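You operate a simulated robot arm through the tools that you are given. There is no shell and no other tool.

The job below is to be done with a simulated robot arm. You get a single attempt, and the scene is never put back.

TASK
True the rim test stand: squeeze the beige disc, turn the grey knob till the screen shows its number.
Fine: put the disc back, then switch RIM TEST off; slider and little bowls stay.

Only the result counts: the job must be done as asked and must still hold three seconds after the hand-in. Knocking over, shifting, dropping, spilling or breaking anything else fails it.

THE ROBOT
A 6-joint arm with a three-finger gripper, fixed in place. Base frame: the origin is on the floor under the middle of its stand, x ahead of it, y to its left, z up. Units: mm, rad, N and s.
It reaches about 1213 mm from its shoulder. Its first joint turns from -2.897 to 2.897 rad. Payload 4.89 kg.
Tool frame: the origin (TCP) lies between the finger pads and is the grasp point; the fingertips stand 30 mm ahead of it; z points along the fingers, y is the line along which they close. The gripper opens to 164 mm; its body begins 125 mm behind the TCP.
Orientation is that of the tool frame in the base frame, as [roll, pitch, yaw] about the fixed x, y, z axes, in that order (R = Rz(yaw) Ry(pitch) Rx(roll)). With the fingers straight down and closing along the base's y, the tool's x points along the base's -x, its y along +y and its z along -z.

THE INTERFACE
- The arm moves only by the tool jog_arm. Its argument "moves" is text: rows parted by semicolons, each of 7 numbers parted by spaces: the opening, from 0 (shut) to 1 (fully open), then the shift along the base's x, y, z in mm, then the turn, a rotation vector about the base's x, y, z in degrees. In form: claw dx dy dz rx ry rz; .... A call has 1 to 20 rows; each row shifts and turns the commanded pose from where the row before left it. Rows are played at 5 a second. More than 50 mm and 0.15 rad between two rows, or a gripper value outside its range, and nothing of the call is played. Where a pose cannot be reached the arm comes as near as it can. A force on the tool above 90 N (or 10 N above the force at the start of the call, whichever is more), or a blocked arm, ends the call early, and 0.2 s more pass. Each finger travels about 108 mm/s and halts on what it meets, pressing with about 26 N; the grip force reading is that of the motor and also rises with nothing between the fingers. The clock runs only during rows and for 0.2 s after the last one: add rows that do not move to give the fingers time. The reply holds the time, the measured pose of the TCP, the force on the tool along the base axes, the opening and the grip force, in the units named above and with some noise, with the torque about the TCP (base axes, N m) and any sound that the robot's microphone picked up.
- Cameras (640 x 400 px; columns grow to the right, rows downward): "scene" is fixed at [219.5, 651, 1432.6]; the picture's right is [-0.52, -0.85, 0.00], its down [-0.43, 0.26, -0.86] and it looks along [0.74, -0.45, -0.50] (base axes); focal length 310 px, centre (320, 200). "wrist" rides on the gripper at [76, -2, -152] in the tool frame; the picture's right is [0.02, 1.00, 0.00], its down [-0.88, 0.02, -0.47] and it looks along [-0.47, 0.01, 0.88] (tool axes); focal length 247 px, centre (320, 200). There is no depth. A picture from a camera that has moved, and an enlarged one, comes with that camera's place and axes in the base frame and with its lens.
- capture(camera): a new picture of that camera. It takes no simulated time.
- move_column(by): moves the trunk up (or, below 0, down) by that many mm; the arm rides with it, the base frame stays. It gives what a move gives, with no picture.
- inspect(camera, box): a new picture of the part [left, top, right, bottom] of that camera's present view, enlarged. It takes no simulated time.
- close_job(): hands the job in; it is judged then, once.

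Places have to be worked out from the pictures, the camera data and where the tool is seen. Open the gripper and draw the arm clear of the work before you hand the job in, unless the task says otherwise.

The tools are called after "Emit:" by a JSON object that holds its "op" and its "data". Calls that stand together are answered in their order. jog_arm: Moves the arm, as the interface text tells. Its arguments: {"type":"object","properties":{"moves":{"type":"string"}},"required":["moves"]} The other tools are called the same way: move_column (by) moves the trunk up or down; capture (camera) takes a picture; inspect (camera, box) takes an enlarged picture of a part of a camera's view; close_job () hands the job in.

At the start:

```text
time_s: 0.0
position: [541.3, 324.3, 1240.7]
orientation: [-3.141, -0.001, -3.141]
contact_force: [0.2, -0.5, 0.1]
torque: [0.01, -0.03, -0.05]
finger_gap: 163.7
grip_force: 0.0
trunk travel left (down, up): [-175.0, 215.0]
```

scene: 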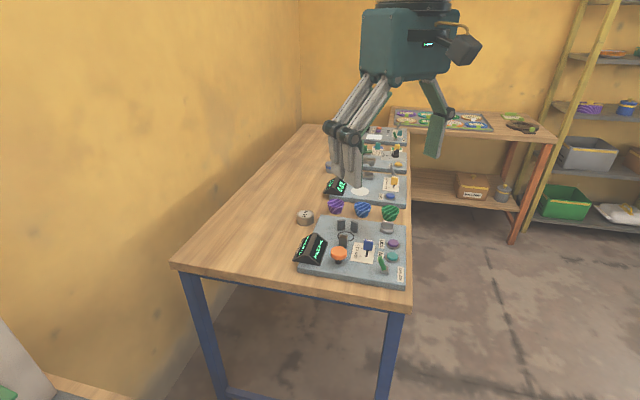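
wrist: 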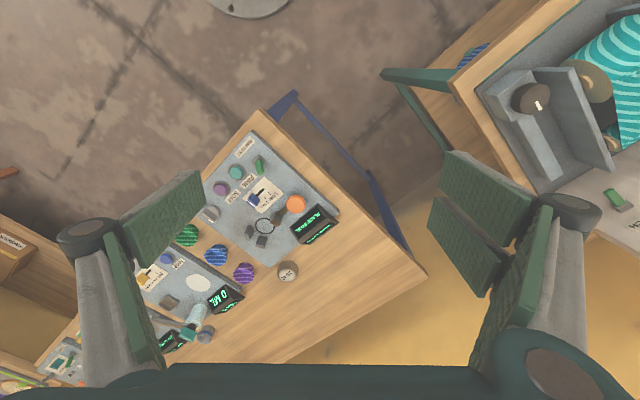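

I start by looking closely at the scene to find the RIM TEST stand, the beige disc and the grey knob.

Emit:
{"op": "inspect", "data": {"camera": "scene", "box": [280, 110, 430, 204]}}

Emit:
{"op": "inspect", "data": {"camera": "scene", "box": [280, 200, 430, 294]}}

Emit:
{"op": "inspect", "data": {"camera": "wrist", "box": [180, 110, 360, 222]}}

Emit:
{"op": "inspect", "data": {"camera": "wrist", "box": [20, 220, 260, 370]}}

```text
4.26 times, centred on (355, 157) of scene
camera zoom: at [219.5, 651.0, 1432.6], right [-0.52, -0.85, 0.0], down [-0.43, 0.26, -0.86], along [0.74, -0.45, -0.5], focal length 1318 px, centre (171, 383)
```

zoom: 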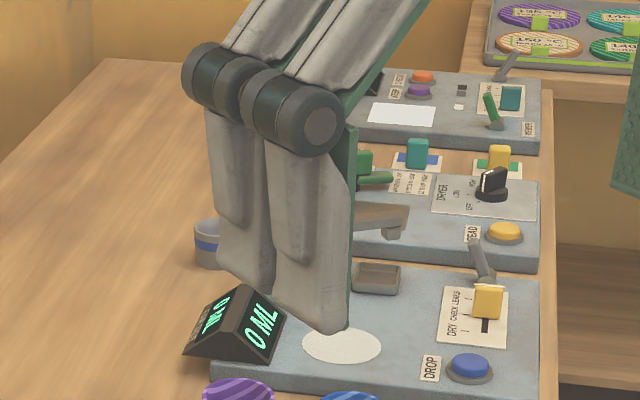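

```text
4.26 times, centred on (355, 247) of scene
camera zoom: at [219.5, 651.0, 1432.6], right [-0.52, -0.85, 0.0], down [-0.43, 0.26, -0.86], along [0.74, -0.45, -0.5], focal length 1318 px, centre (171, 0)
```

zoom: 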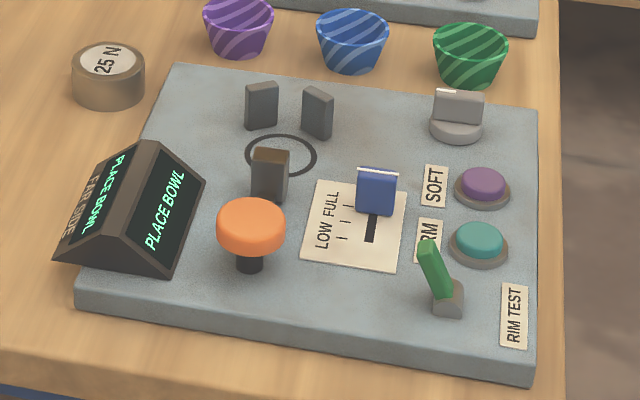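

```text
3.56 times, centred on (270, 166) of wrist
camera zoom: at [464.9, 321.2, 1392.7], right [-0.02, 1.0, 0.0], down [0.88, 0.02, 0.47], along [0.47, 0.01, -0.88], focal length 878 px, centre (498, 321)
```

zoom: 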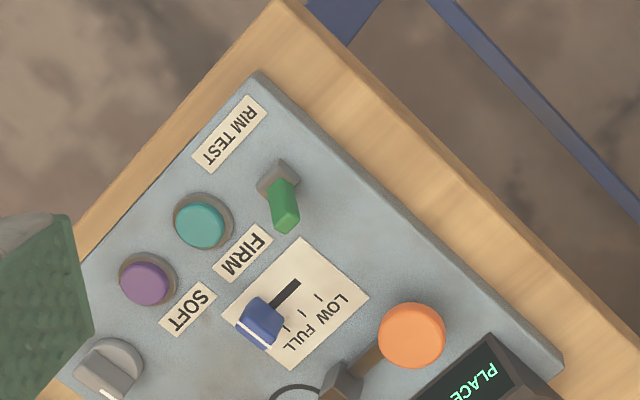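

```text
2.67 times, centred on (140, 295) of wrist
camera zoom: at [464.9, 321.2, 1392.7], right [-0.02, 1.0, 0.0], down [0.88, 0.02, 0.47], along [0.47, 0.01, -0.88], focal length 659 px, centre (800, -53)
```

zoom: 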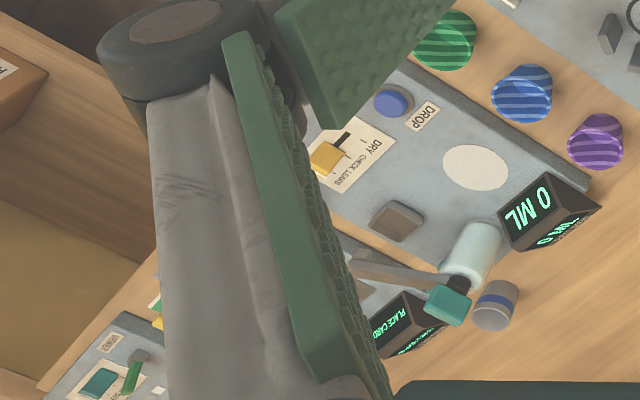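

The RIM TEST stand is the nearest plate: three jaws around a ring, an orange mushroom, a slider, SOFT/FIRM buttons, a grey knob and a green toggle. The beige "25 N" disc sits near (993, 237), so I move the wrist camera over the stand for a closer view.

Emit:
{"op": "jog_arm", "data": {"moves": "1 24 -31 -8 0 0 0; 1 24 -31 -8 0 0 0; 1 24 -31 -8 0 0 0; 1 24 -31 -8 0 0 0; 1 24 -31 -8 0 0 0; 1 0 0 0 0 0 0"}}

Emit:
{"op": "capture", "data": {"camera": "wrist"}}

Emit:
{"op": "capture", "data": {"camera": "scene"}}

```text
time_s: 1.4
position: [660.5, 168.2, 1202.3]
orientation: [3.142, -0.001, 3.14]
contact_force: [0.4, 0.2, 0.3]
torque: [0.0, 0.05, 0.02]
finger_gap: 163.8
grip_force: 0.0
trunk travel left (down, up): [-175.0, 215.0]
```

```text
taken
camera wrist: at [583.8, 165.0, 1353.1], right [-0.02, 1.0, 0.0], down [0.88, 0.02, 0.47], along [0.47, 0.01, -0.88], focal length 247 px, centre (320, 200)
```

wrist: 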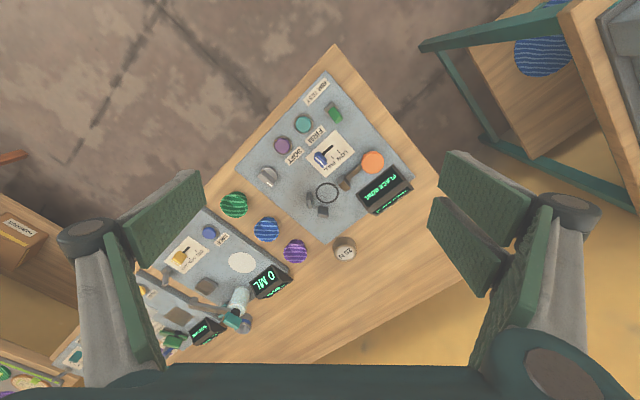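

```text
taken
```

scene: 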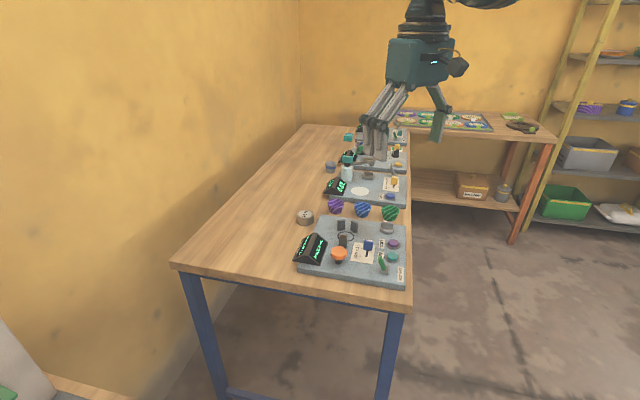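

Good view between the fingers; I enlarge the stand area in this wrist picture.

Emit:
{"op": "inspect", "data": {"camera": "wrist", "box": [220, 60, 430, 191]}}

Emit:
{"op": "inspect", "data": {"camera": "wrist", "box": [260, 140, 430, 270]}}

Emit:
{"op": "inspect", "data": {"camera": "scene", "box": [290, 195, 420, 292]}}

```text
3.05 times, centred on (325, 126) of wrist
camera zoom: at [583.8, 165.0, 1353.1], right [-0.02, 1.0, 0.0], down [0.88, 0.02, 0.47], along [0.47, 0.01, -0.88], focal length 753 px, centre (305, 427)
```

zoom: 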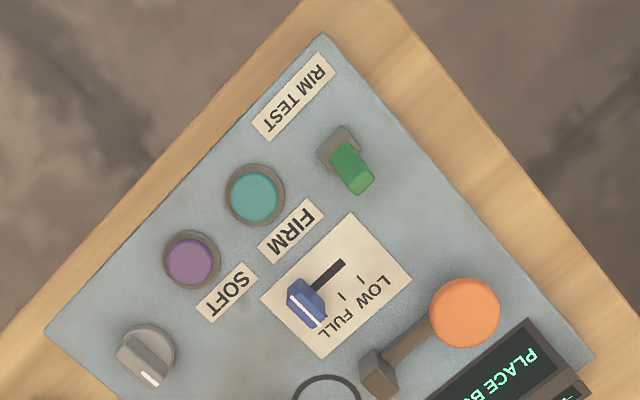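

```text
3.08 times, centred on (345, 205) of wrist
camera zoom: at [583.8, 165.0, 1353.1], right [-0.02, 1.0, 0.0], down [0.88, 0.02, 0.47], along [0.47, 0.01, -0.88], focal length 760 px, centre (243, 185)
```

zoom: 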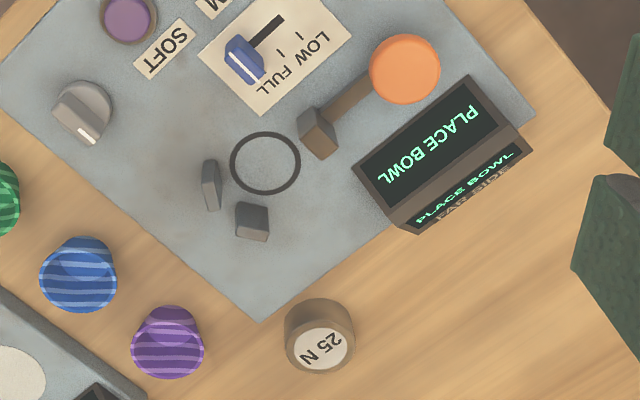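

```text
4.12 times, centred on (355, 244) of scene
camera zoom: at [219.5, 651.0, 1432.6], right [-0.52, -0.85, 0.0], down [-0.43, 0.26, -0.86], along [0.74, -0.45, -0.5], focal length 1277 px, centre (176, 21)
```

zoom: 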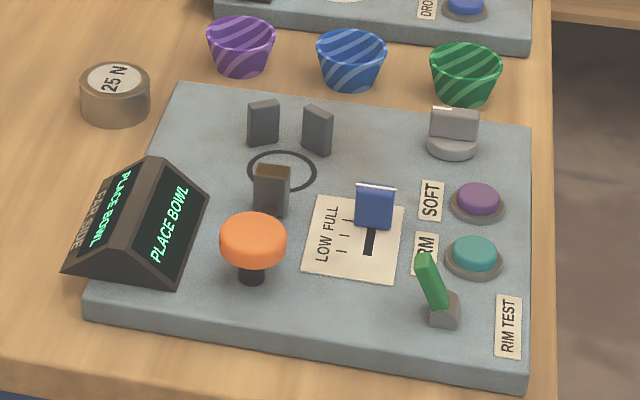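

The stand has two fixed jaws and one moving jaw joined to the orange mushroom, and the screen reads "PLACE BOWL". I go lower for a closer look to measure the stand geometry.

Emit:
{"op": "jog_arm", "data": {"moves": "1 15 -1 -45 0 0 0; 1 15 -1 -45 0 0 0; 1 15 0 -45 0 0 0; 1 15 0 -45 0 0 0; 1 0 0 0 0 0 0"}}

Emit:
{"op": "capture", "data": {"camera": "wrist"}}

Emit:
{"op": "capture", "data": {"camera": "scene"}}

```text
time_s: 2.6
position: [720.1, 169.7, 1020.8]
orientation: [3.141, 0.001, -3.141]
contact_force: [0.8, -0.2, 0.3]
torque: [-0.02, 0.15, 0.02]
finger_gap: 163.8
grip_force: 0.2
trunk travel left (down, up): [-175.0, 215.0]
```

```text
taken
camera wrist: at [644.3, 166.5, 1172.0], right [-0.02, 1.0, 0.0], down [0.88, 0.02, 0.47], along [0.47, 0.01, -0.88], focal length 247 px, centre (320, 200)
```

wrist: 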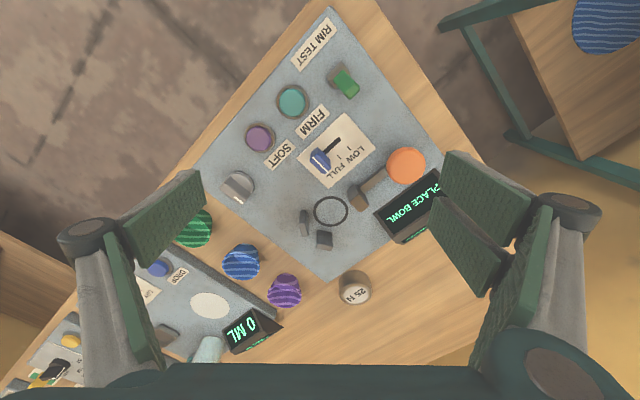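

```text
taken
```

scene: 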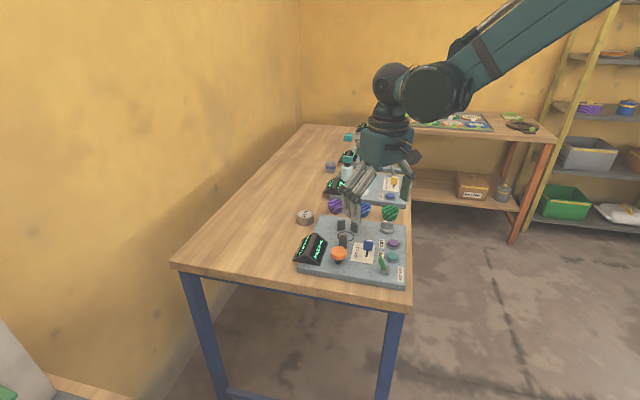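

I enlarge this closer view in sections to read off pixel positions of the parts.

Emit:
{"op": "inspect", "data": {"camera": "wrist", "box": [190, 0, 430, 150]}}

Emit:
{"op": "inspect", "data": {"camera": "wrist", "box": [210, 150, 450, 300]}}

Emit:
{"op": "inspect", "data": {"camera": "wrist", "box": [320, 130, 440, 205]}}

```text
2.67 times, centred on (310, 75) of wrist
camera zoom: at [644.3, 166.5, 1172.0], right [-0.02, 1.0, 0.0], down [0.88, 0.02, 0.47], along [0.47, 0.01, -0.88], focal length 659 px, centre (347, 533)
```

zoom: 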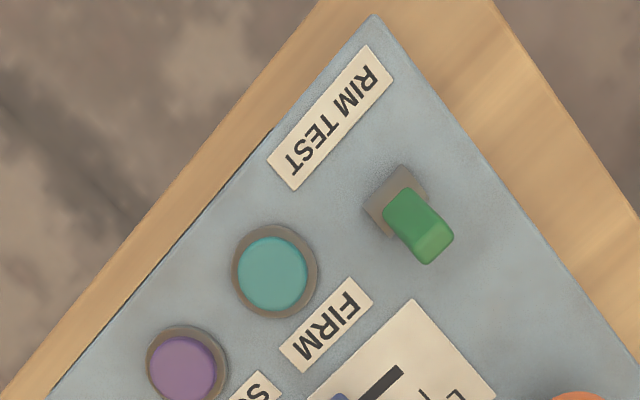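

```text
2.67 times, centred on (330, 225) of wrist
camera zoom: at [644.3, 166.5, 1172.0], right [-0.02, 1.0, 0.0], down [0.88, 0.02, 0.47], along [0.47, 0.01, -0.88], focal length 659 px, centre (293, 133)
```

zoom: 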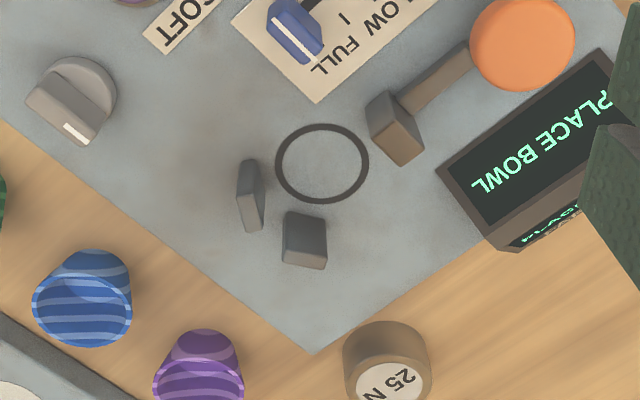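

```text
5.33 times, centred on (380, 168) of wrist
camera zoom: at [644.3, 166.5, 1172.0], right [-0.02, 1.0, 0.0], down [0.88, 0.02, 0.47], along [0.47, 0.01, -0.88], focal length 1317 px, centre (0, 373)
```

zoom: 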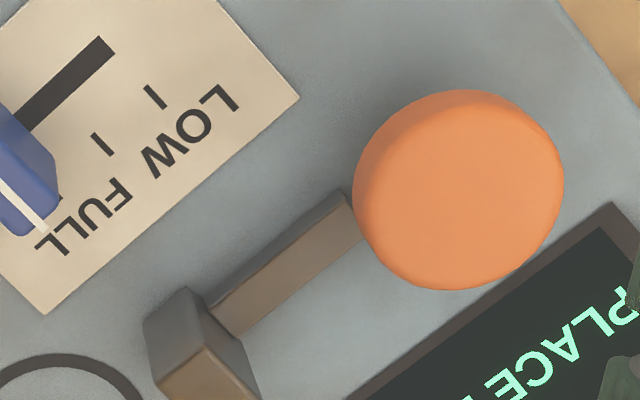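

Plate corners work out near (589,175), (774,-11), (969,186), (784,371), so the plate is turned 45° with its top near z≈862; the ring is near (830,186). I turn the tool -45° about z so the closing line runs across the squeeze axis, partly close to see finger shape, and rise a little for a view.

Emit:
{"op": "jog_arm", "data": {"moves": "0.4 0 0 10 0 0 -8; 0.4 0 0 10 0 0 -8; 0.4 0 0 10 0 0 -8; 0.4 0 0 0 0 0 -8; 0.4 0 0 0 0 0 -8; 0.4 0 0 0 0 0 -5; 0.4 0 0 0 0 0 0"}}

Emit:
{"op": "capture", "data": {"camera": "wrist"}}

Emit:
{"op": "capture", "data": {"camera": "scene"}}

```text
time_s: 4.2
position: [721.6, 168.2, 1051.9]
orientation: [-3.141, 0.0, 2.354]
contact_force: [-0.5, -0.2, -0.8]
torque: [0.02, 0.04, 0.0]
finger_gap: 65.8
grip_force: 0.0
trunk travel left (down, up): [-175.0, 215.0]
```

```text
taken
camera wrist: at [665.9, 219.1, 1202.3], right [0.69, 0.72, 0.0], down [0.64, -0.61, 0.47], along [0.34, -0.33, -0.88], focal length 247 px, centre (320, 200)
```

wrist: 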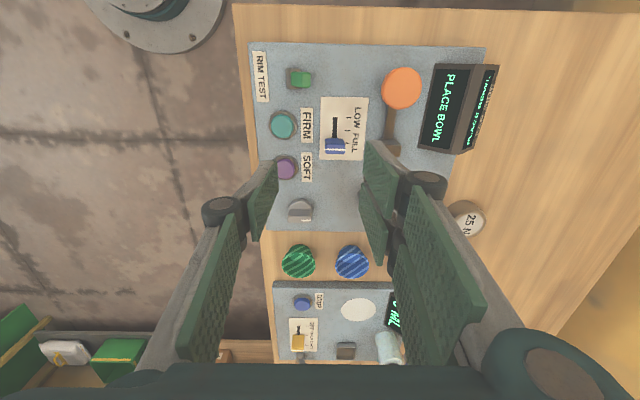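

```text
taken
```

scene: 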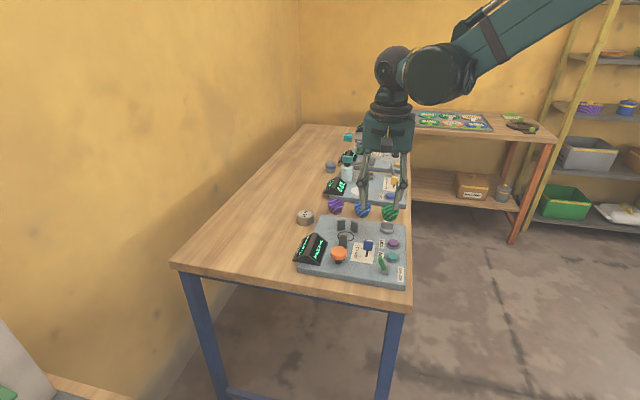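

The picture now aligns with the plate. I enlarge the finger region and the stand to learn finger widths and the layout.

Emit:
{"op": "inspect", "data": {"camera": "wrist", "box": [190, 120, 450, 282]}}

Emit:
{"op": "inspect", "data": {"camera": "wrist", "box": [240, 40, 500, 202]}}

Emit:
{"op": "inspect", "data": {"camera": "scene", "box": [320, 110, 430, 220]}}

```text
2.46 times, centred on (320, 201) of wrist
camera zoom: at [665.9, 219.1, 1202.3], right [0.69, 0.72, 0.0], down [0.64, -0.61, 0.47], along [0.34, -0.33, -0.88], focal length 608 px, centre (320, 198)
```

zoom: 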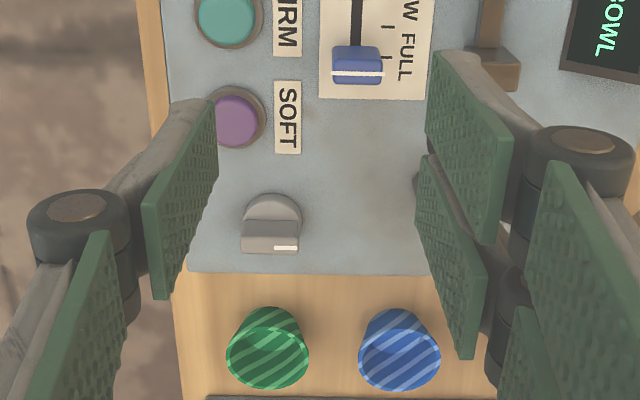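

```text
2.46 times, centred on (370, 121) of wrist
camera zoom: at [665.9, 219.1, 1202.3], right [0.69, 0.72, 0.0], down [0.64, -0.61, 0.47], along [0.34, -0.33, -0.88], focal length 608 px, centre (197, 394)
```

zoom: 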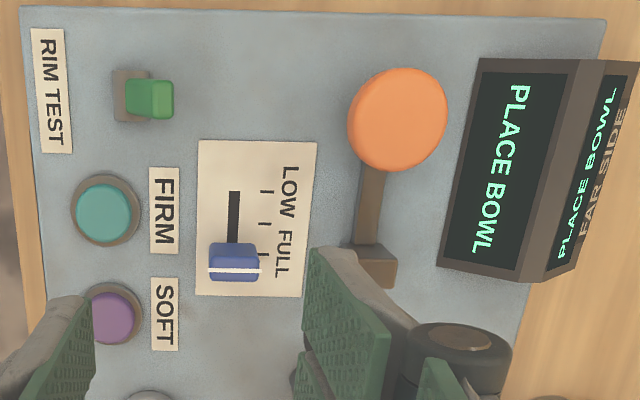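

```text
3.64 times, centred on (375, 165) of scene
camera zoom: at [219.5, 651.0, 1432.6], right [-0.52, -0.85, 0.0], down [-0.43, 0.26, -0.86], along [0.74, -0.45, -0.5], focal length 1126 px, centre (120, 327)
```

zoom: 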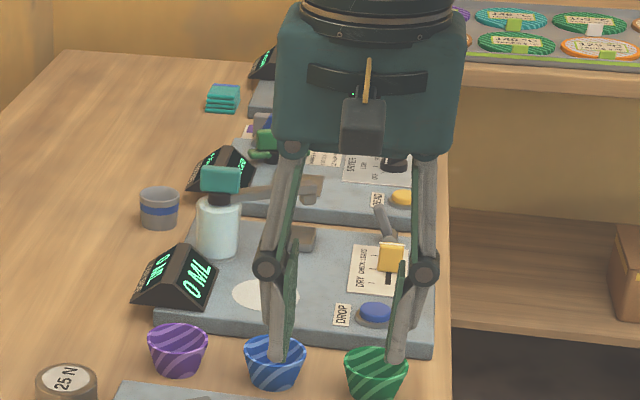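

Closing 0.4 gives 66 mm, with one thumb (about 28 mm wide) on tool -y and two fingers spanning about ±30 mm on +y. I open again and shift so the ring and jaws lie between the fingers, to measure the jaws.

Emit:
{"op": "jog_arm", "data": {"moves": "1 31 31 0 0 0 0; 1 31 31 0 0 0 0; 1 0 0 0 0 0 0; 1 0 0 0 0 0 0"}}

Emit:
{"op": "capture", "data": {"camera": "wrist"}}

Emit:
{"op": "inspect", "data": {"camera": "wrist", "box": [220, 90, 420, 215]}}

Emit:
{"op": "inspect", "data": {"camera": "wrist", "box": [270, 130, 380, 199]}}

```text
time_s: 5.2
position: [784.2, 229.5, 1053.8]
orientation: [3.141, 0.0, 2.356]
contact_force: [0.1, 0.2, -0.3]
torque: [-0.03, 0.11, 0.0]
finger_gap: 163.9
grip_force: 0.0
trunk travel left (down, up): [-175.0, 215.0]
```

```text
taken
camera wrist: at [729.6, 281.1, 1203.3], right [0.69, 0.72, 0.0], down [0.64, -0.61, 0.47], along [0.34, -0.33, -0.88], focal length 247 px, centre (320, 200)
```

wrist: 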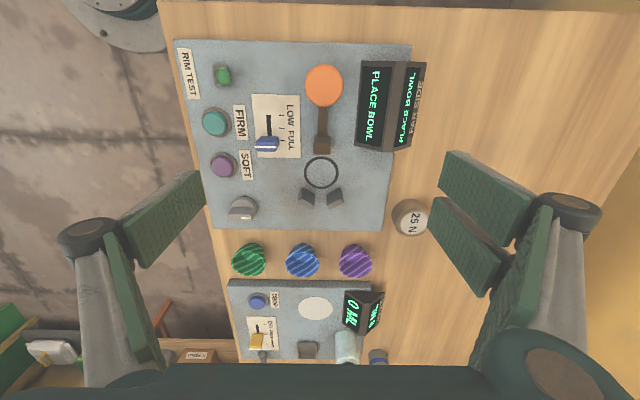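

```text
3.20 times, centred on (320, 152) of wrist
camera zoom: at [729.6, 281.1, 1203.3], right [0.69, 0.72, 0.0], down [0.64, -0.61, 0.47], along [0.34, -0.33, -0.88], focal length 790 px, centre (320, 352)
```

zoom: 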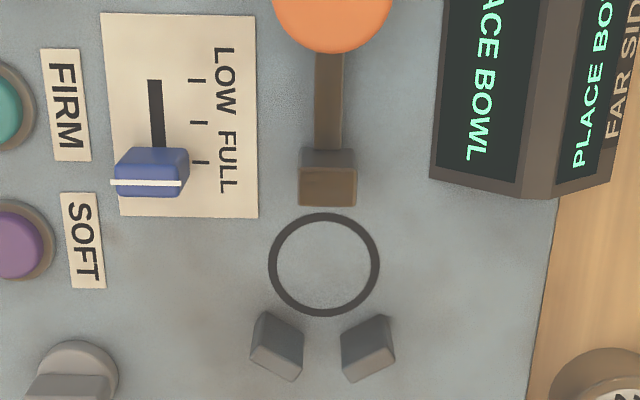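

```text
5.80 times, centred on (325, 164) of wrist
camera zoom: at [729.6, 281.1, 1203.3], right [0.69, 0.72, 0.0], down [0.64, -0.61, 0.47], along [0.34, -0.33, -0.88], focal length 1432 px, centre (291, 406)
```

zoom: 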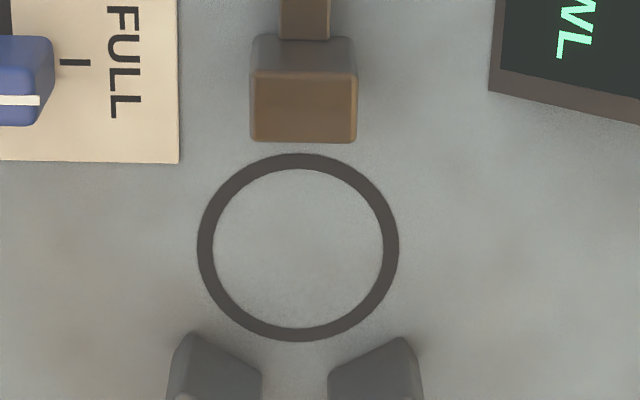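

Ring centre computes to about (829, 187) with 51 mm outer diameter. I enlarge the jaws, the disc and knob regions from this same view.

Emit:
{"op": "inspect", "data": {"camera": "wrist", "box": [285, 170, 360, 217]}}

Emit:
{"op": "inspect", "data": {"camera": "wrist", "box": [340, 170, 450, 290]}}

Emit:
{"op": "inspect", "data": {"camera": "wrist", "box": [200, 150, 300, 230]}}

Emit:
{"op": "inspect", "data": {"camera": "wrist", "box": [170, 40, 270, 115]}}

```text
8.51 times, centred on (322, 194) of wrist
camera zoom: at [729.6, 281.1, 1203.3], right [0.69, 0.72, 0.0], down [0.64, -0.61, 0.47], along [0.34, -0.33, -0.88], focal length 2102 px, centre (299, 255)
```

zoom: 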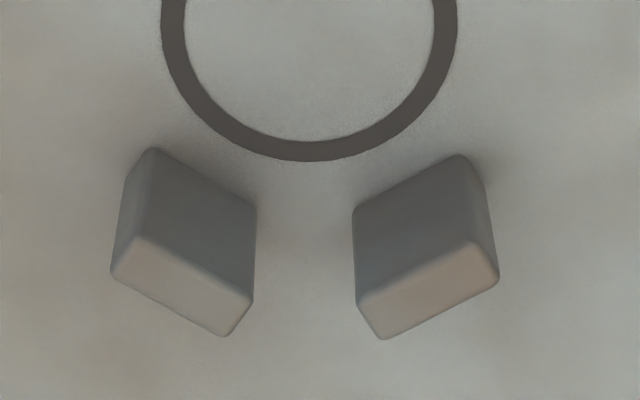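

```text
3.33 times, centred on (395, 230) of wrist
camera zoom: at [729.6, 281.1, 1203.3], right [0.69, 0.72, 0.0], down [0.64, -0.61, 0.47], along [0.34, -0.33, -0.88], focal length 823 px, centre (70, 100)
```

zoom: 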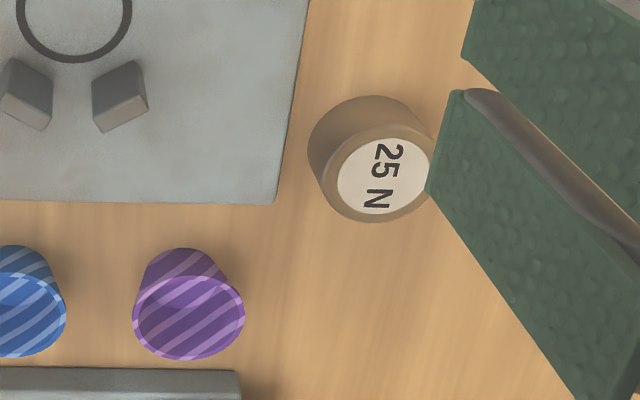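

```text
5.00 times, centred on (250, 190) of wrist
camera zoom: at [729.6, 281.1, 1203.3], right [0.69, 0.72, 0.0], down [0.64, -0.61, 0.47], along [0.34, -0.33, -0.88], focal length 1235 px, centre (670, 250)
```

zoom: 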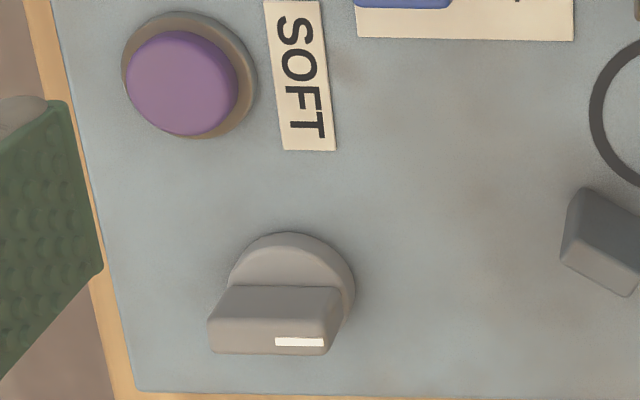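

```text
5.33 times, centred on (220, 78) of wrist
camera zoom: at [729.6, 281.1, 1203.3], right [0.69, 0.72, 0.0], down [0.64, -0.61, 0.47], along [0.34, -0.33, -0.88], focal length 1317 px, centre (853, 853)
```

zoom: 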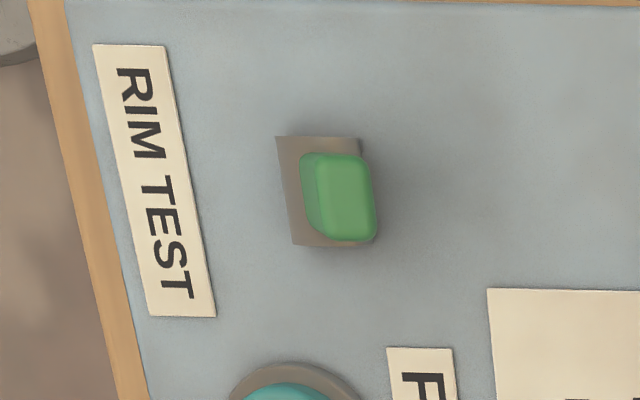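

Jaw faces stand about 36 mm from the ring centre with tops ~33 mm above the plate (z≈864); the disc (~54 mm wide, ~28 mm tall, top ≈873) is at about (989, 236.5). I move above the disc, turning so the thumb avoids the plate corner, with the gripper open.

Emit:
{"op": "jog_arm", "data": {"moves": "1 25.6 0.9 -5 0 0 8.125; 1 25.6 0.9 -5 0 0 8.125; 1 25.6 0.9 -5 0 0 8.125; 1 25.6 0.9 -5 0 0 8.125; 1 25.6 0.9 -5 0 0 8.125; 1 25.6 0.9 -5 0 0 8.125; 1 25.6 0.9 -5 0 0 8.125; 1 25.6 0.9 -5 0 0 8.125; 1 0 0 0 0 0 0"}}

Emit:
{"op": "capture", "data": {"camera": "wrist"}}

Emit:
{"op": "capture", "data": {"camera": "scene"}}

```text
time_s: 7.2
position: [989.1, 236.1, 1009.4]
orientation: [-3.14, -0.001, -2.792]
contact_force: [0.5, -0.1, -0.2]
torque: [-0.05, 0.03, 0.01]
finger_gap: 163.9
grip_force: 0.1
trunk travel left (down, up): [-175.0, 215.0]
```

```text
taken
camera wrist: at [917.6, 207.0, 1160.4], right [-0.36, 0.93, 0.0], down [0.82, 0.32, 0.47], along [0.44, 0.17, -0.88], focal length 247 px, centre (320, 200)
```

wrist: 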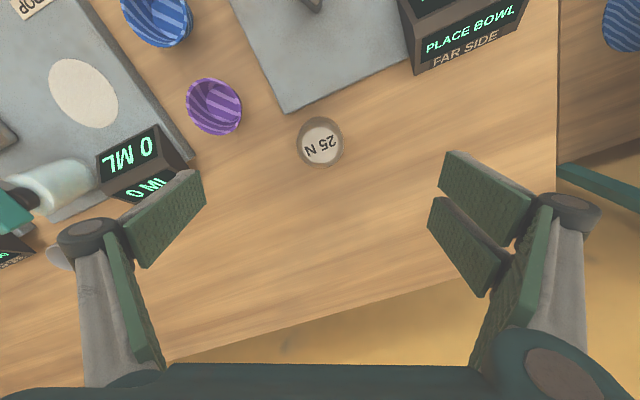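

```text
taken
```

scene: 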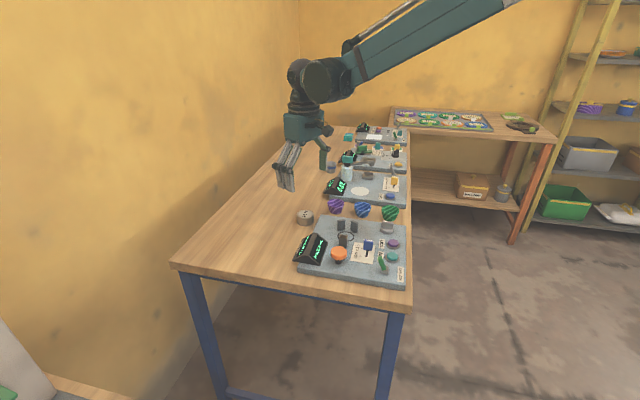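

The disc appears almost exactly under the TCP (expected ~ (320,142), seen ~ (321,141)). I enlarge to confirm centre and size.

Emit:
{"op": "inspect", "data": {"camera": "wrist", "box": [270, 100, 380, 180]}}

Emit:
{"op": "inspect", "data": {"camera": "scene", "box": [280, 190, 340, 235]}}

```text
5.00 times, centred on (325, 140) of wrist
camera zoom: at [917.6, 207.0, 1160.4], right [-0.36, 0.93, 0.0], down [0.82, 0.32, 0.47], along [0.44, 0.17, -0.88], focal length 1235 px, centre (295, 500)
```

zoom: 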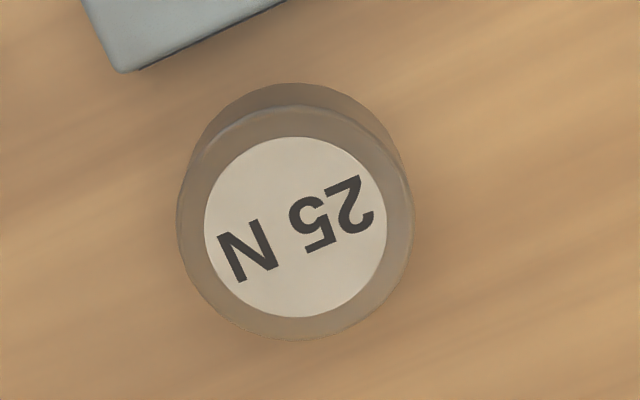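

```text
8.89 times, centred on (310, 212) of scene
camera zoom: at [219.5, 651.0, 1432.6], right [-0.52, -0.85, 0.0], down [-0.43, 0.26, -0.86], along [0.74, -0.45, -0.5], focal length 2752 px, centre (409, 89)
```

zoom: 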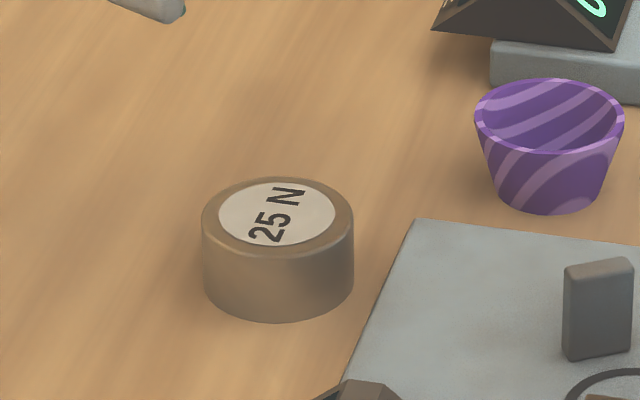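

The disc centre refines to about (992, 237.5), 56 mm across. I narrow the fingers to ~85 mm first (the purple bowl is near the thumb's side), then descend above the disc.

Emit:
{"op": "jog_arm", "data": {"moves": "0.52 1.5 0.7 0 0 0 0; 0.52 1.5 0.7 0 0 0 0; 0.52 0 0 -30 0 0 0; 0.52 0 0 -30 0 0 0; 0.52 0 0 -30 0 0 0; 0.52 0 0 -14 0 0 0; 0.52 0 0 0 0 0 0"}}

Emit:
{"op": "capture", "data": {"camera": "wrist"}}

Emit:
{"op": "inspect", "data": {"camera": "scene", "box": [250, 150, 370, 240]}}

```text
time_s: 8.8
position: [992.5, 236.0, 905.4]
orientation: [3.141, 0.0, -2.794]
contact_force: [0.5, 0.4, -0.2]
torque: [-0.02, 0.0, 0.01]
finger_gap: 85.1
grip_force: 0.1
trunk travel left (down, up): [-175.0, 215.0]
```

```text
taken
camera wrist: at [921.3, 207.9, 1056.7], right [-0.36, 0.93, 0.0], down [0.82, 0.32, 0.47], along [0.44, 0.17, -0.88], focal length 247 px, centre (320, 200)
```

wrist: 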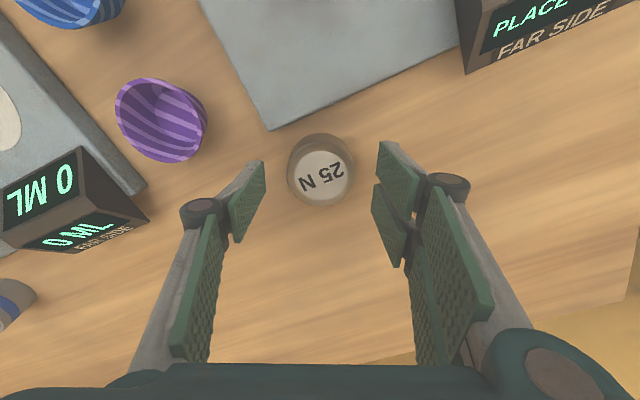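

```text
4.44 times, centred on (310, 195) of scene
camera zoom: at [219.5, 651.0, 1432.6], right [-0.52, -0.85, 0.0], down [-0.43, 0.26, -0.86], along [0.74, -0.45, -0.5], focal length 1376 px, centre (364, 222)
```

zoom: 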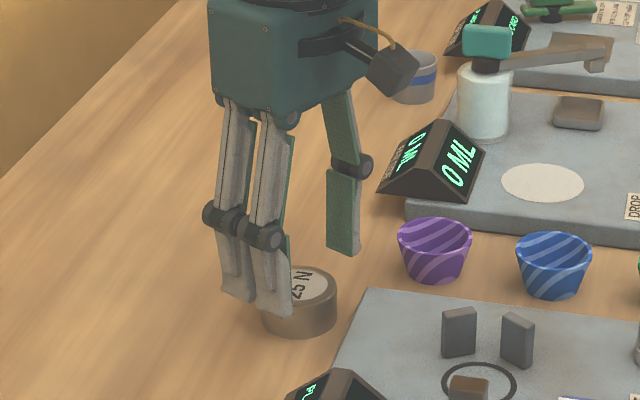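

The disc is centred between the fingers. I descend to TCP z≈884 (fingertips ~9 mm above the table) and close.

Emit:
{"op": "jog_arm", "data": {"moves": "0.52 0 1 -7 0 0 0; 0.52 0 0.5 -7 0 0 0; 0.52 0 0 -7 0 0 0; 0.52 0 0 0 0 0 0"}}

Emit:
{"op": "capture", "data": {"camera": "wrist"}}

Emit:
{"op": "inspect", "data": {"camera": "scene", "box": [270, 170, 340, 230]}}

```text
time_s: 9.8
position: [991.9, 238.2, 886.0]
orientation: [-3.141, 0.001, -2.794]
contact_force: [-0.1, -0.9, -0.5]
torque: [-0.01, 0.01, 0.04]
finger_gap: 84.9
grip_force: 0.1
trunk travel left (down, up): [-175.0, 215.0]
```

```text
taken
camera wrist: at [920.1, 210.0, 1037.0], right [-0.36, 0.93, 0.0], down [0.82, 0.32, 0.47], along [0.44, 0.17, -0.88], focal length 247 px, centre (320, 200)
```

wrist: 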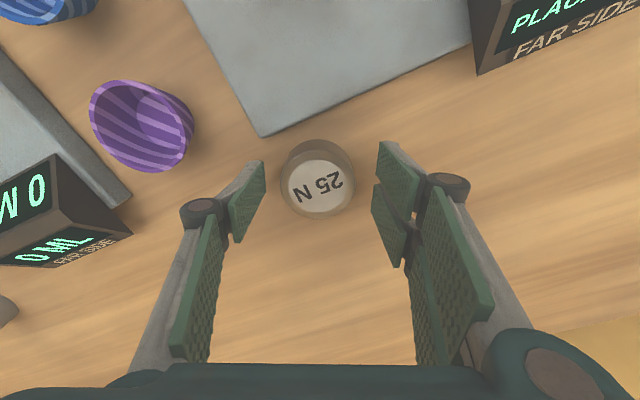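

```text
6.67 times, centred on (305, 200) of scene
camera zoom: at [219.5, 651.0, 1432.6], right [-0.52, -0.85, 0.0], down [-0.43, 0.26, -0.86], along [0.74, -0.45, -0.5], focal length 2064 px, centre (420, 200)
```

zoom: 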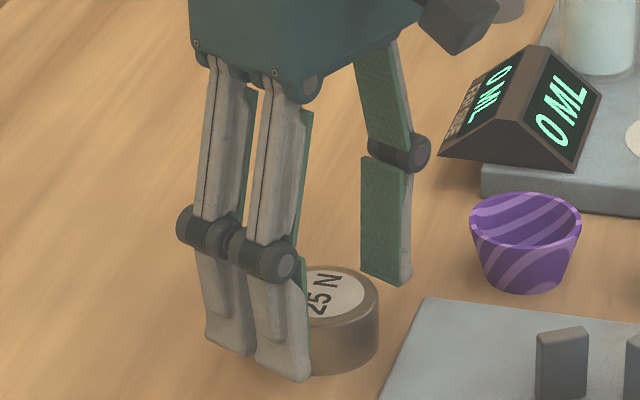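

The disc sits ~2.5 mm off the closing centre, so its centre is about (993.5, 236.5), which I record as its home. I shift to centre on it and close.

Emit:
{"op": "jog_arm", "data": {"moves": "0.52 1.6 -1.7 0 0 0 0; 0.52 0 0 0 0 0 0; 0.4 0 0 0 0 0 0; 0.36 0 0 0 0 0 0; 0.25 0 0 0 0 0 0; 0.25 0 0 0 0 0 0; 0.25 0 0 0 0 0 0"}}

Emit:
{"op": "capture", "data": {"camera": "wrist"}}

```text
time_s: 11.4
position: [992.5, 236.8, 886.6]
orientation: [3.141, 0.001, -2.793]
contact_force: [-0.9, 0.7, 1.0]
torque: [-0.02, -0.01, 0.03]
finger_gap: 56.8
grip_force: 25.7
trunk travel left (down, up): [-175.0, 215.0]
```

```text
taken
camera wrist: at [921.4, 208.2, 1037.8], right [-0.36, 0.93, 0.0], down [0.82, 0.32, 0.47], along [0.44, 0.17, -0.88], focal length 247 px, centre (320, 200)
```

wrist: 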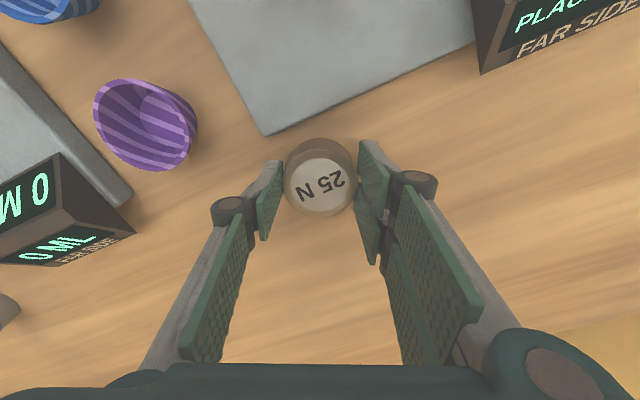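

The disc is gripped (56.8 mm). To keep the two-finger side clear of a jaw when placing, I want the disc offset ~9 mm along the pads, so I reopen, shift 8 mm along tool x and regrip.

Emit:
{"op": "jog_arm", "data": {"moves": "0.46 0 0 0 0 0 0; 0.46 0 0 0 0 0 0; 0.46 -3.8 -1.4 0 0 0 0; 0.46 -3.7 -1.3 0 0 0 0; 0.46 0 0 0 0 0 0; 0.38 0 0 0 0 0 0; 0.25 0 0 0 0 0 0; 0.25 0 0 0 0 0 0; 0.25 0 0 0 0 0 0"}}

Emit:
{"op": "capture", "data": {"camera": "wrist"}}

```text
time_s: 13.4
position: [985.6, 234.8, 886.5]
orientation: [3.141, 0.0, -2.793]
contact_force: [0.2, 0.1, 0.0]
torque: [-0.04, 0.01, -0.01]
finger_gap: 56.9
grip_force: 25.7
trunk travel left (down, up): [-175.0, 215.0]
```

```text
taken
camera wrist: at [913.7, 205.8, 1037.3], right [-0.36, 0.93, 0.0], down [0.82, 0.32, 0.47], along [0.44, 0.17, -0.88], focal length 247 px, centre (320, 200)
```

wrist: 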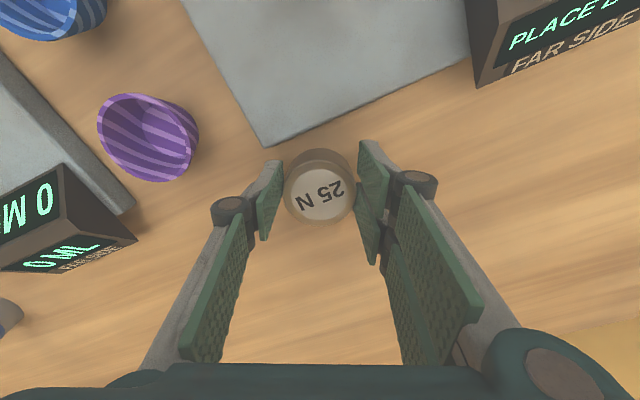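

The disc now sits ~8.4 mm along the pads, firmly gripped. I lift it straight up and check.

Emit:
{"op": "jog_arm", "data": {"moves": "0.25 0 0 6 0 0 0; 0.25 0 0 20 0 0 0; 0.25 0 0 26 0 0 0; 0.25 0 0 26 0 0 0; 0.25 0 0 26 0 0 0; 0.25 0 0 0 0 0 0"}}

Emit:
{"op": "capture", "data": {"camera": "wrist"}}

Emit:
{"op": "inspect", "data": {"camera": "scene", "box": [260, 130, 360, 230]}}

```text
time_s: 14.8
position: [985.2, 234.7, 992.0]
orientation: [3.141, 0.001, -2.793]
contact_force: [-0.4, 1.1, -1.3]
torque: [0.03, -0.02, 0.03]
finger_gap: 56.7
grip_force: 26.1
trunk travel left (down, up): [-175.0, 215.0]
```

```text
taken
camera wrist: at [913.4, 205.9, 1142.5], right [-0.36, 0.93, 0.0], down [0.82, 0.32, 0.47], along [0.44, 0.17, -0.88], focal length 247 px, centre (320, 200)
```

wrist: 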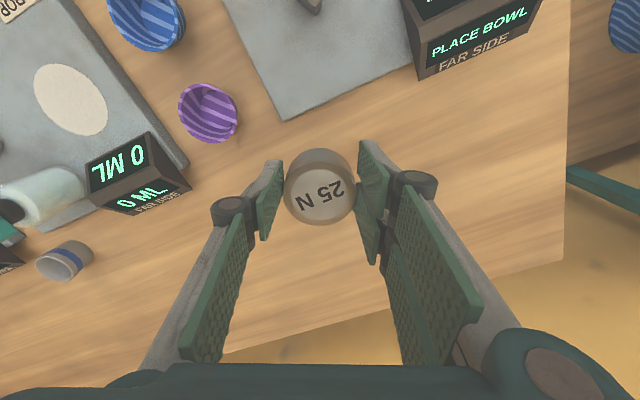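

```text
4.00 times, centred on (310, 180) of scene
camera zoom: at [219.5, 651.0, 1432.6], right [-0.52, -0.85, 0.0], down [-0.43, 0.26, -0.86], along [0.74, -0.45, -0.5], focal length 1239 px, centre (360, 280)
```

zoom: 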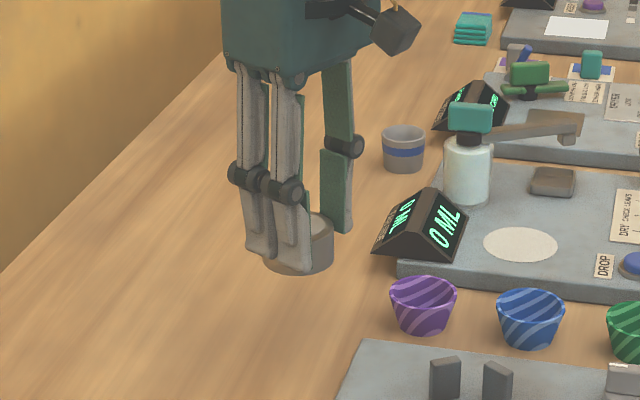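

The disc is lifted and held without slipping. I carry it over the ring while turning -57° so the fingers fit between the jaws.

Emit:
{"op": "jog_arm", "data": {"moves": "0.25 -23.4 -6 0 0 0 -8.14; 0.25 -23.4 -6 0 0 0 -8.14; 0.25 -23.4 -6 0 0 0 -8.14; 0.25 -23.4 -6 0 0 0 -8.14; 0.25 -23.4 -6 0 0 0 -8.14; 0.25 -23.4 -6 0 0 0 -8.14; 0.25 -23.7 -5.7 0 0 0 -8.16; 0.25 0 0 0 0 0 0"}}

Emit:
{"op": "capture", "data": {"camera": "wrist"}}

Emit:
{"op": "inspect", "data": {"camera": "scene", "box": [280, 130, 430, 290]}}

```text
time_s: 16.6
position: [821.0, 194.3, 992.2]
orientation: [-3.142, 0.0, 2.494]
contact_force: [-0.2, 0.6, -1.8]
torque: [0.03, -0.01, -0.03]
finger_gap: 57.0
grip_force: 26.3
trunk travel left (down, up): [-175.0, 215.0]
```

```text
taken
camera wrist: at [759.2, 237.2, 1142.4], right [0.59, 0.81, 0.0], down [0.71, -0.52, 0.47], along [0.38, -0.28, -0.88], focal length 247 px, centre (320, 200)
```

wrist: 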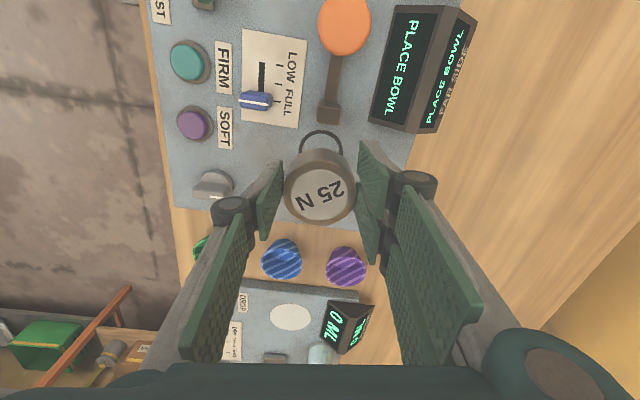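

```text
2.50 times, centred on (355, 210) of scene
camera zoom: at [219.5, 651.0, 1432.6], right [-0.52, -0.85, 0.0], down [-0.43, 0.26, -0.86], along [0.74, -0.45, -0.5], focal length 774 px, centre (232, 175)
```

zoom: 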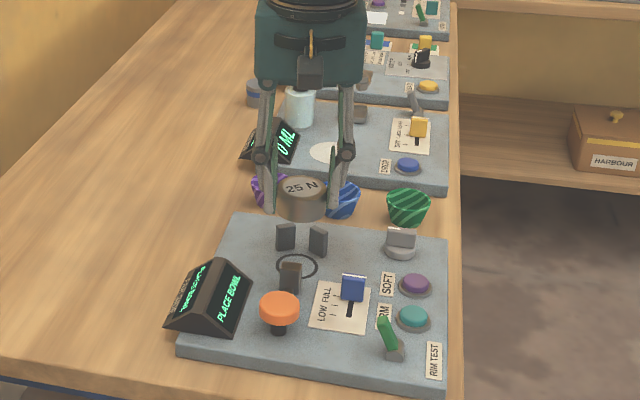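

I enlarge the ring region under the held disc to check alignment before descending.

Emit:
{"op": "inspect", "data": {"camera": "wrist", "box": [270, 80, 380, 160]}}

Emit:
{"op": "inspect", "data": {"camera": "scene", "box": [330, 190, 430, 260]}}

```text
5.00 times, centred on (325, 120) of wrist
camera zoom: at [759.2, 237.2, 1142.4], right [0.59, 0.81, 0.0], down [0.71, -0.52, 0.47], along [0.38, -0.28, -0.88], focal length 1235 px, centre (295, 600)
```

zoom: 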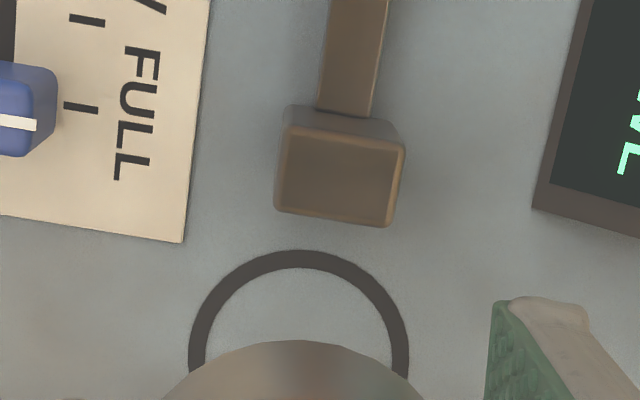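

```text
5.71 times, centred on (380, 225) of scene
camera zoom: at [219.5, 651.0, 1432.6], right [-0.52, -0.85, 0.0], down [-0.43, 0.26, -0.86], along [0.74, -0.45, -0.5], focal length 1769 px, centre (-23, 57)
```

zoom: 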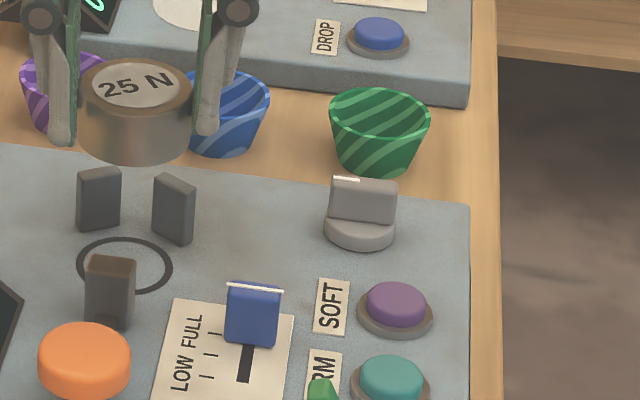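

Alignment of the ring under the disc matches the prediction within ~1 mm. I descend to just above jaw height and look again.

Emit:
{"op": "jog_arm", "data": {"moves": "0.25 0 0 -20 0 0 0; 0.25 0 0 -20 0 0 0; 0.25 0 0 -8 0 0 0; 0.25 0 0 0 0 0 0"}}

Emit:
{"op": "capture", "data": {"camera": "wrist"}}

Emit:
{"op": "inspect", "data": {"camera": "scene", "box": [310, 190, 390, 250]}}

Emit:
{"op": "inspect", "data": {"camera": "wrist", "box": [240, 90, 400, 250]}}

```text
time_s: 17.6
position: [820.9, 192.4, 942.3]
orientation: [-3.141, 0.0, 2.496]
contact_force: [0.3, -0.4, -2.0]
torque: [0.0, 0.07, 0.0]
finger_gap: 57.0
grip_force: 25.7
trunk travel left (down, up): [-175.0, 215.0]
```

```text
taken
camera wrist: at [759.0, 236.5, 1093.1], right [0.59, 0.81, 0.0], down [0.71, -0.52, 0.47], along [0.38, -0.28, -0.88], focal length 247 px, centre (320, 200)
```

wrist: 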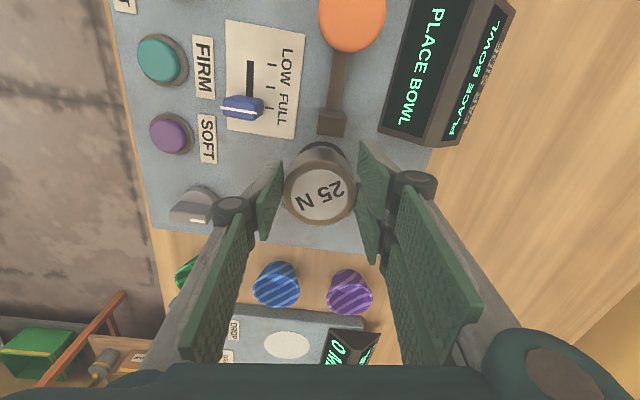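

```text
6.67 times, centred on (350, 220) of scene
camera zoom: at [219.5, 651.0, 1432.6], right [-0.52, -0.85, 0.0], down [-0.43, 0.26, -0.86], along [0.74, -0.45, -0.5], focal length 2064 px, centre (120, 67)
```

zoom: 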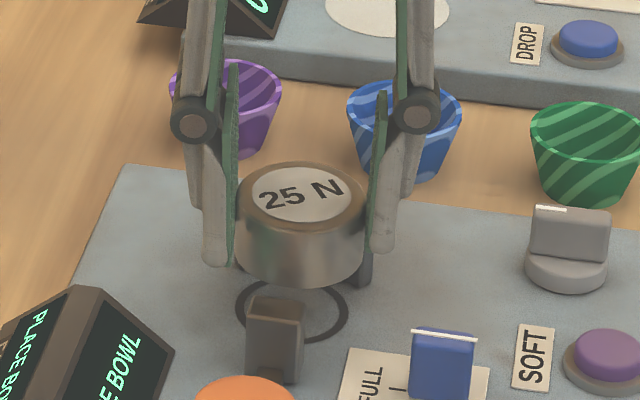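

```text
2.50 times, centred on (320, 170) of wrist
camera zoom: at [759.0, 236.5, 1093.1], right [0.59, 0.81, 0.0], down [0.71, -0.52, 0.47], along [0.38, -0.28, -0.88], focal length 617 px, centre (320, 275)
```

zoom: 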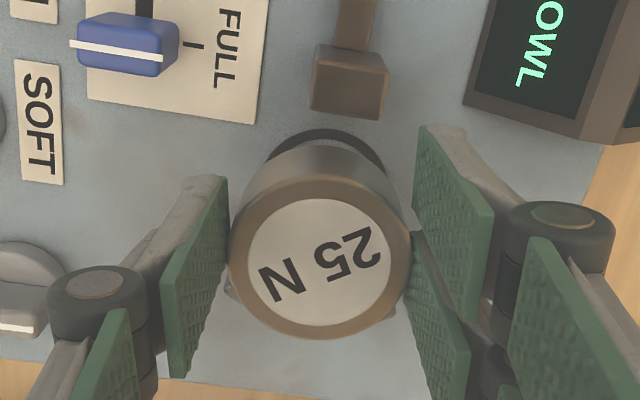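

The fingers clear both rear jaws by computed margins (finger vs jaw ≥5 mm, thumb ~15 mm). I descend slowly towards the plate.

Emit:
{"op": "jog_arm", "data": {"moves": "0.25 0 0 -10 0 0 0; 0.25 0 0 -10 0 0 0; 0.25 0 0 -10 0 0 0; 0.25 0 0 -3 0 0 0; 0.25 0 0 0 0 0 0"}}

Emit:
{"op": "inspect", "data": {"camera": "scene", "box": [310, 190, 390, 250]}}

Emit:
{"op": "inspect", "data": {"camera": "wrist", "box": [240, 90, 400, 250]}}

```text
time_s: 18.8
position: [820.1, 192.3, 910.7]
orientation: [3.142, -0.001, 2.495]
contact_force: [0.6, -0.5, -0.8]
torque: [-0.02, 0.01, 0.0]
finger_gap: 56.8
grip_force: 26.0
trunk travel left (down, up): [-175.0, 215.0]
```

```text
6.67 times, centred on (350, 220) of scene
camera zoom: at [219.5, 651.0, 1432.6], right [-0.52, -0.85, 0.0], down [-0.43, 0.26, -0.86], along [0.74, -0.45, -0.5], focal length 2064 px, centre (120, 67)
```

zoom: 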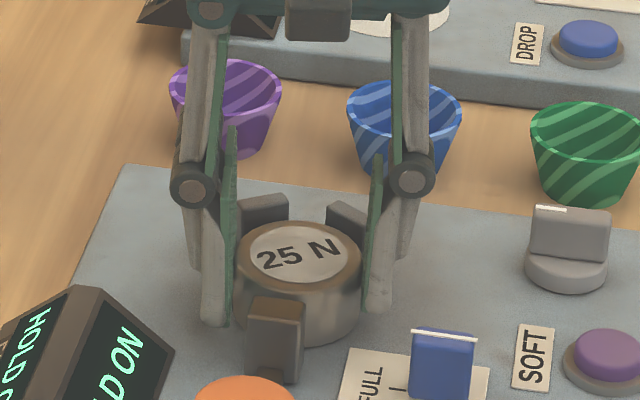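

```text
2.50 times, centred on (320, 170) of wrist
camera zoom: at [758.8, 236.4, 1060.9], right [0.59, 0.81, 0.0], down [0.71, -0.52, 0.47], along [0.38, -0.28, -0.88], focal length 617 px, centre (320, 275)
```

zoom: 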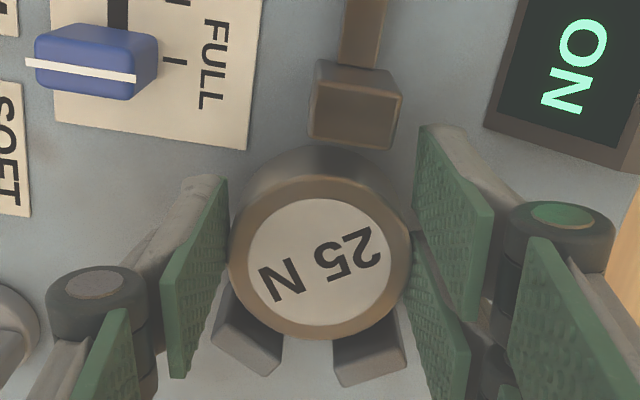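

The screen now shows "HOLD ON", so the stand senses the disc. I lower in small steps until the disc touches the plate.

Emit:
{"op": "jog_arm", "data": {"moves": "0.25 0 0 -1.5 0 0 0; 0.25 0 0 -1.5 0 0 0; 0.25 0 0 -1.5 0 0 0; 0.25 0 0 0 0 0 0"}}

Emit:
{"op": "inspect", "data": {"camera": "scene", "box": [290, 190, 390, 270]}}

```text
time_s: 19.8
position: [820.0, 192.7, 905.9]
orientation: [3.139, 0.001, 2.495]
contact_force: [1.9, 0.0, 21.6]
torque: [-0.13, -0.25, 0.12]
finger_gap: 56.9
grip_force: 26.1
trunk travel left (down, up): [-175.0, 215.0]
```

```text
5.00 times, centred on (340, 230) of scene
camera zoom: at [219.5, 651.0, 1432.6], right [-0.52, -0.85, 0.0], down [-0.43, 0.26, -0.86], along [0.74, -0.45, -0.5], focal length 1548 px, centre (220, 50)
```

zoom: 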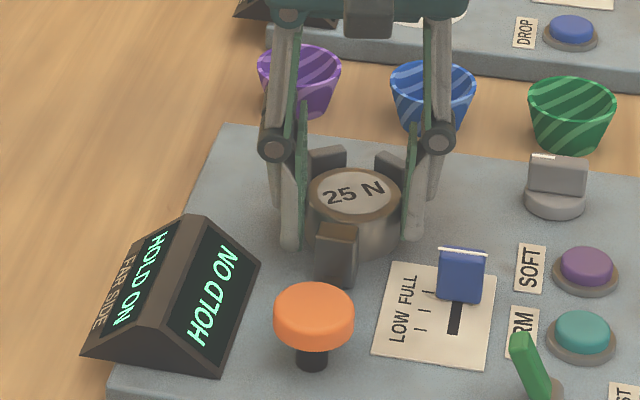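

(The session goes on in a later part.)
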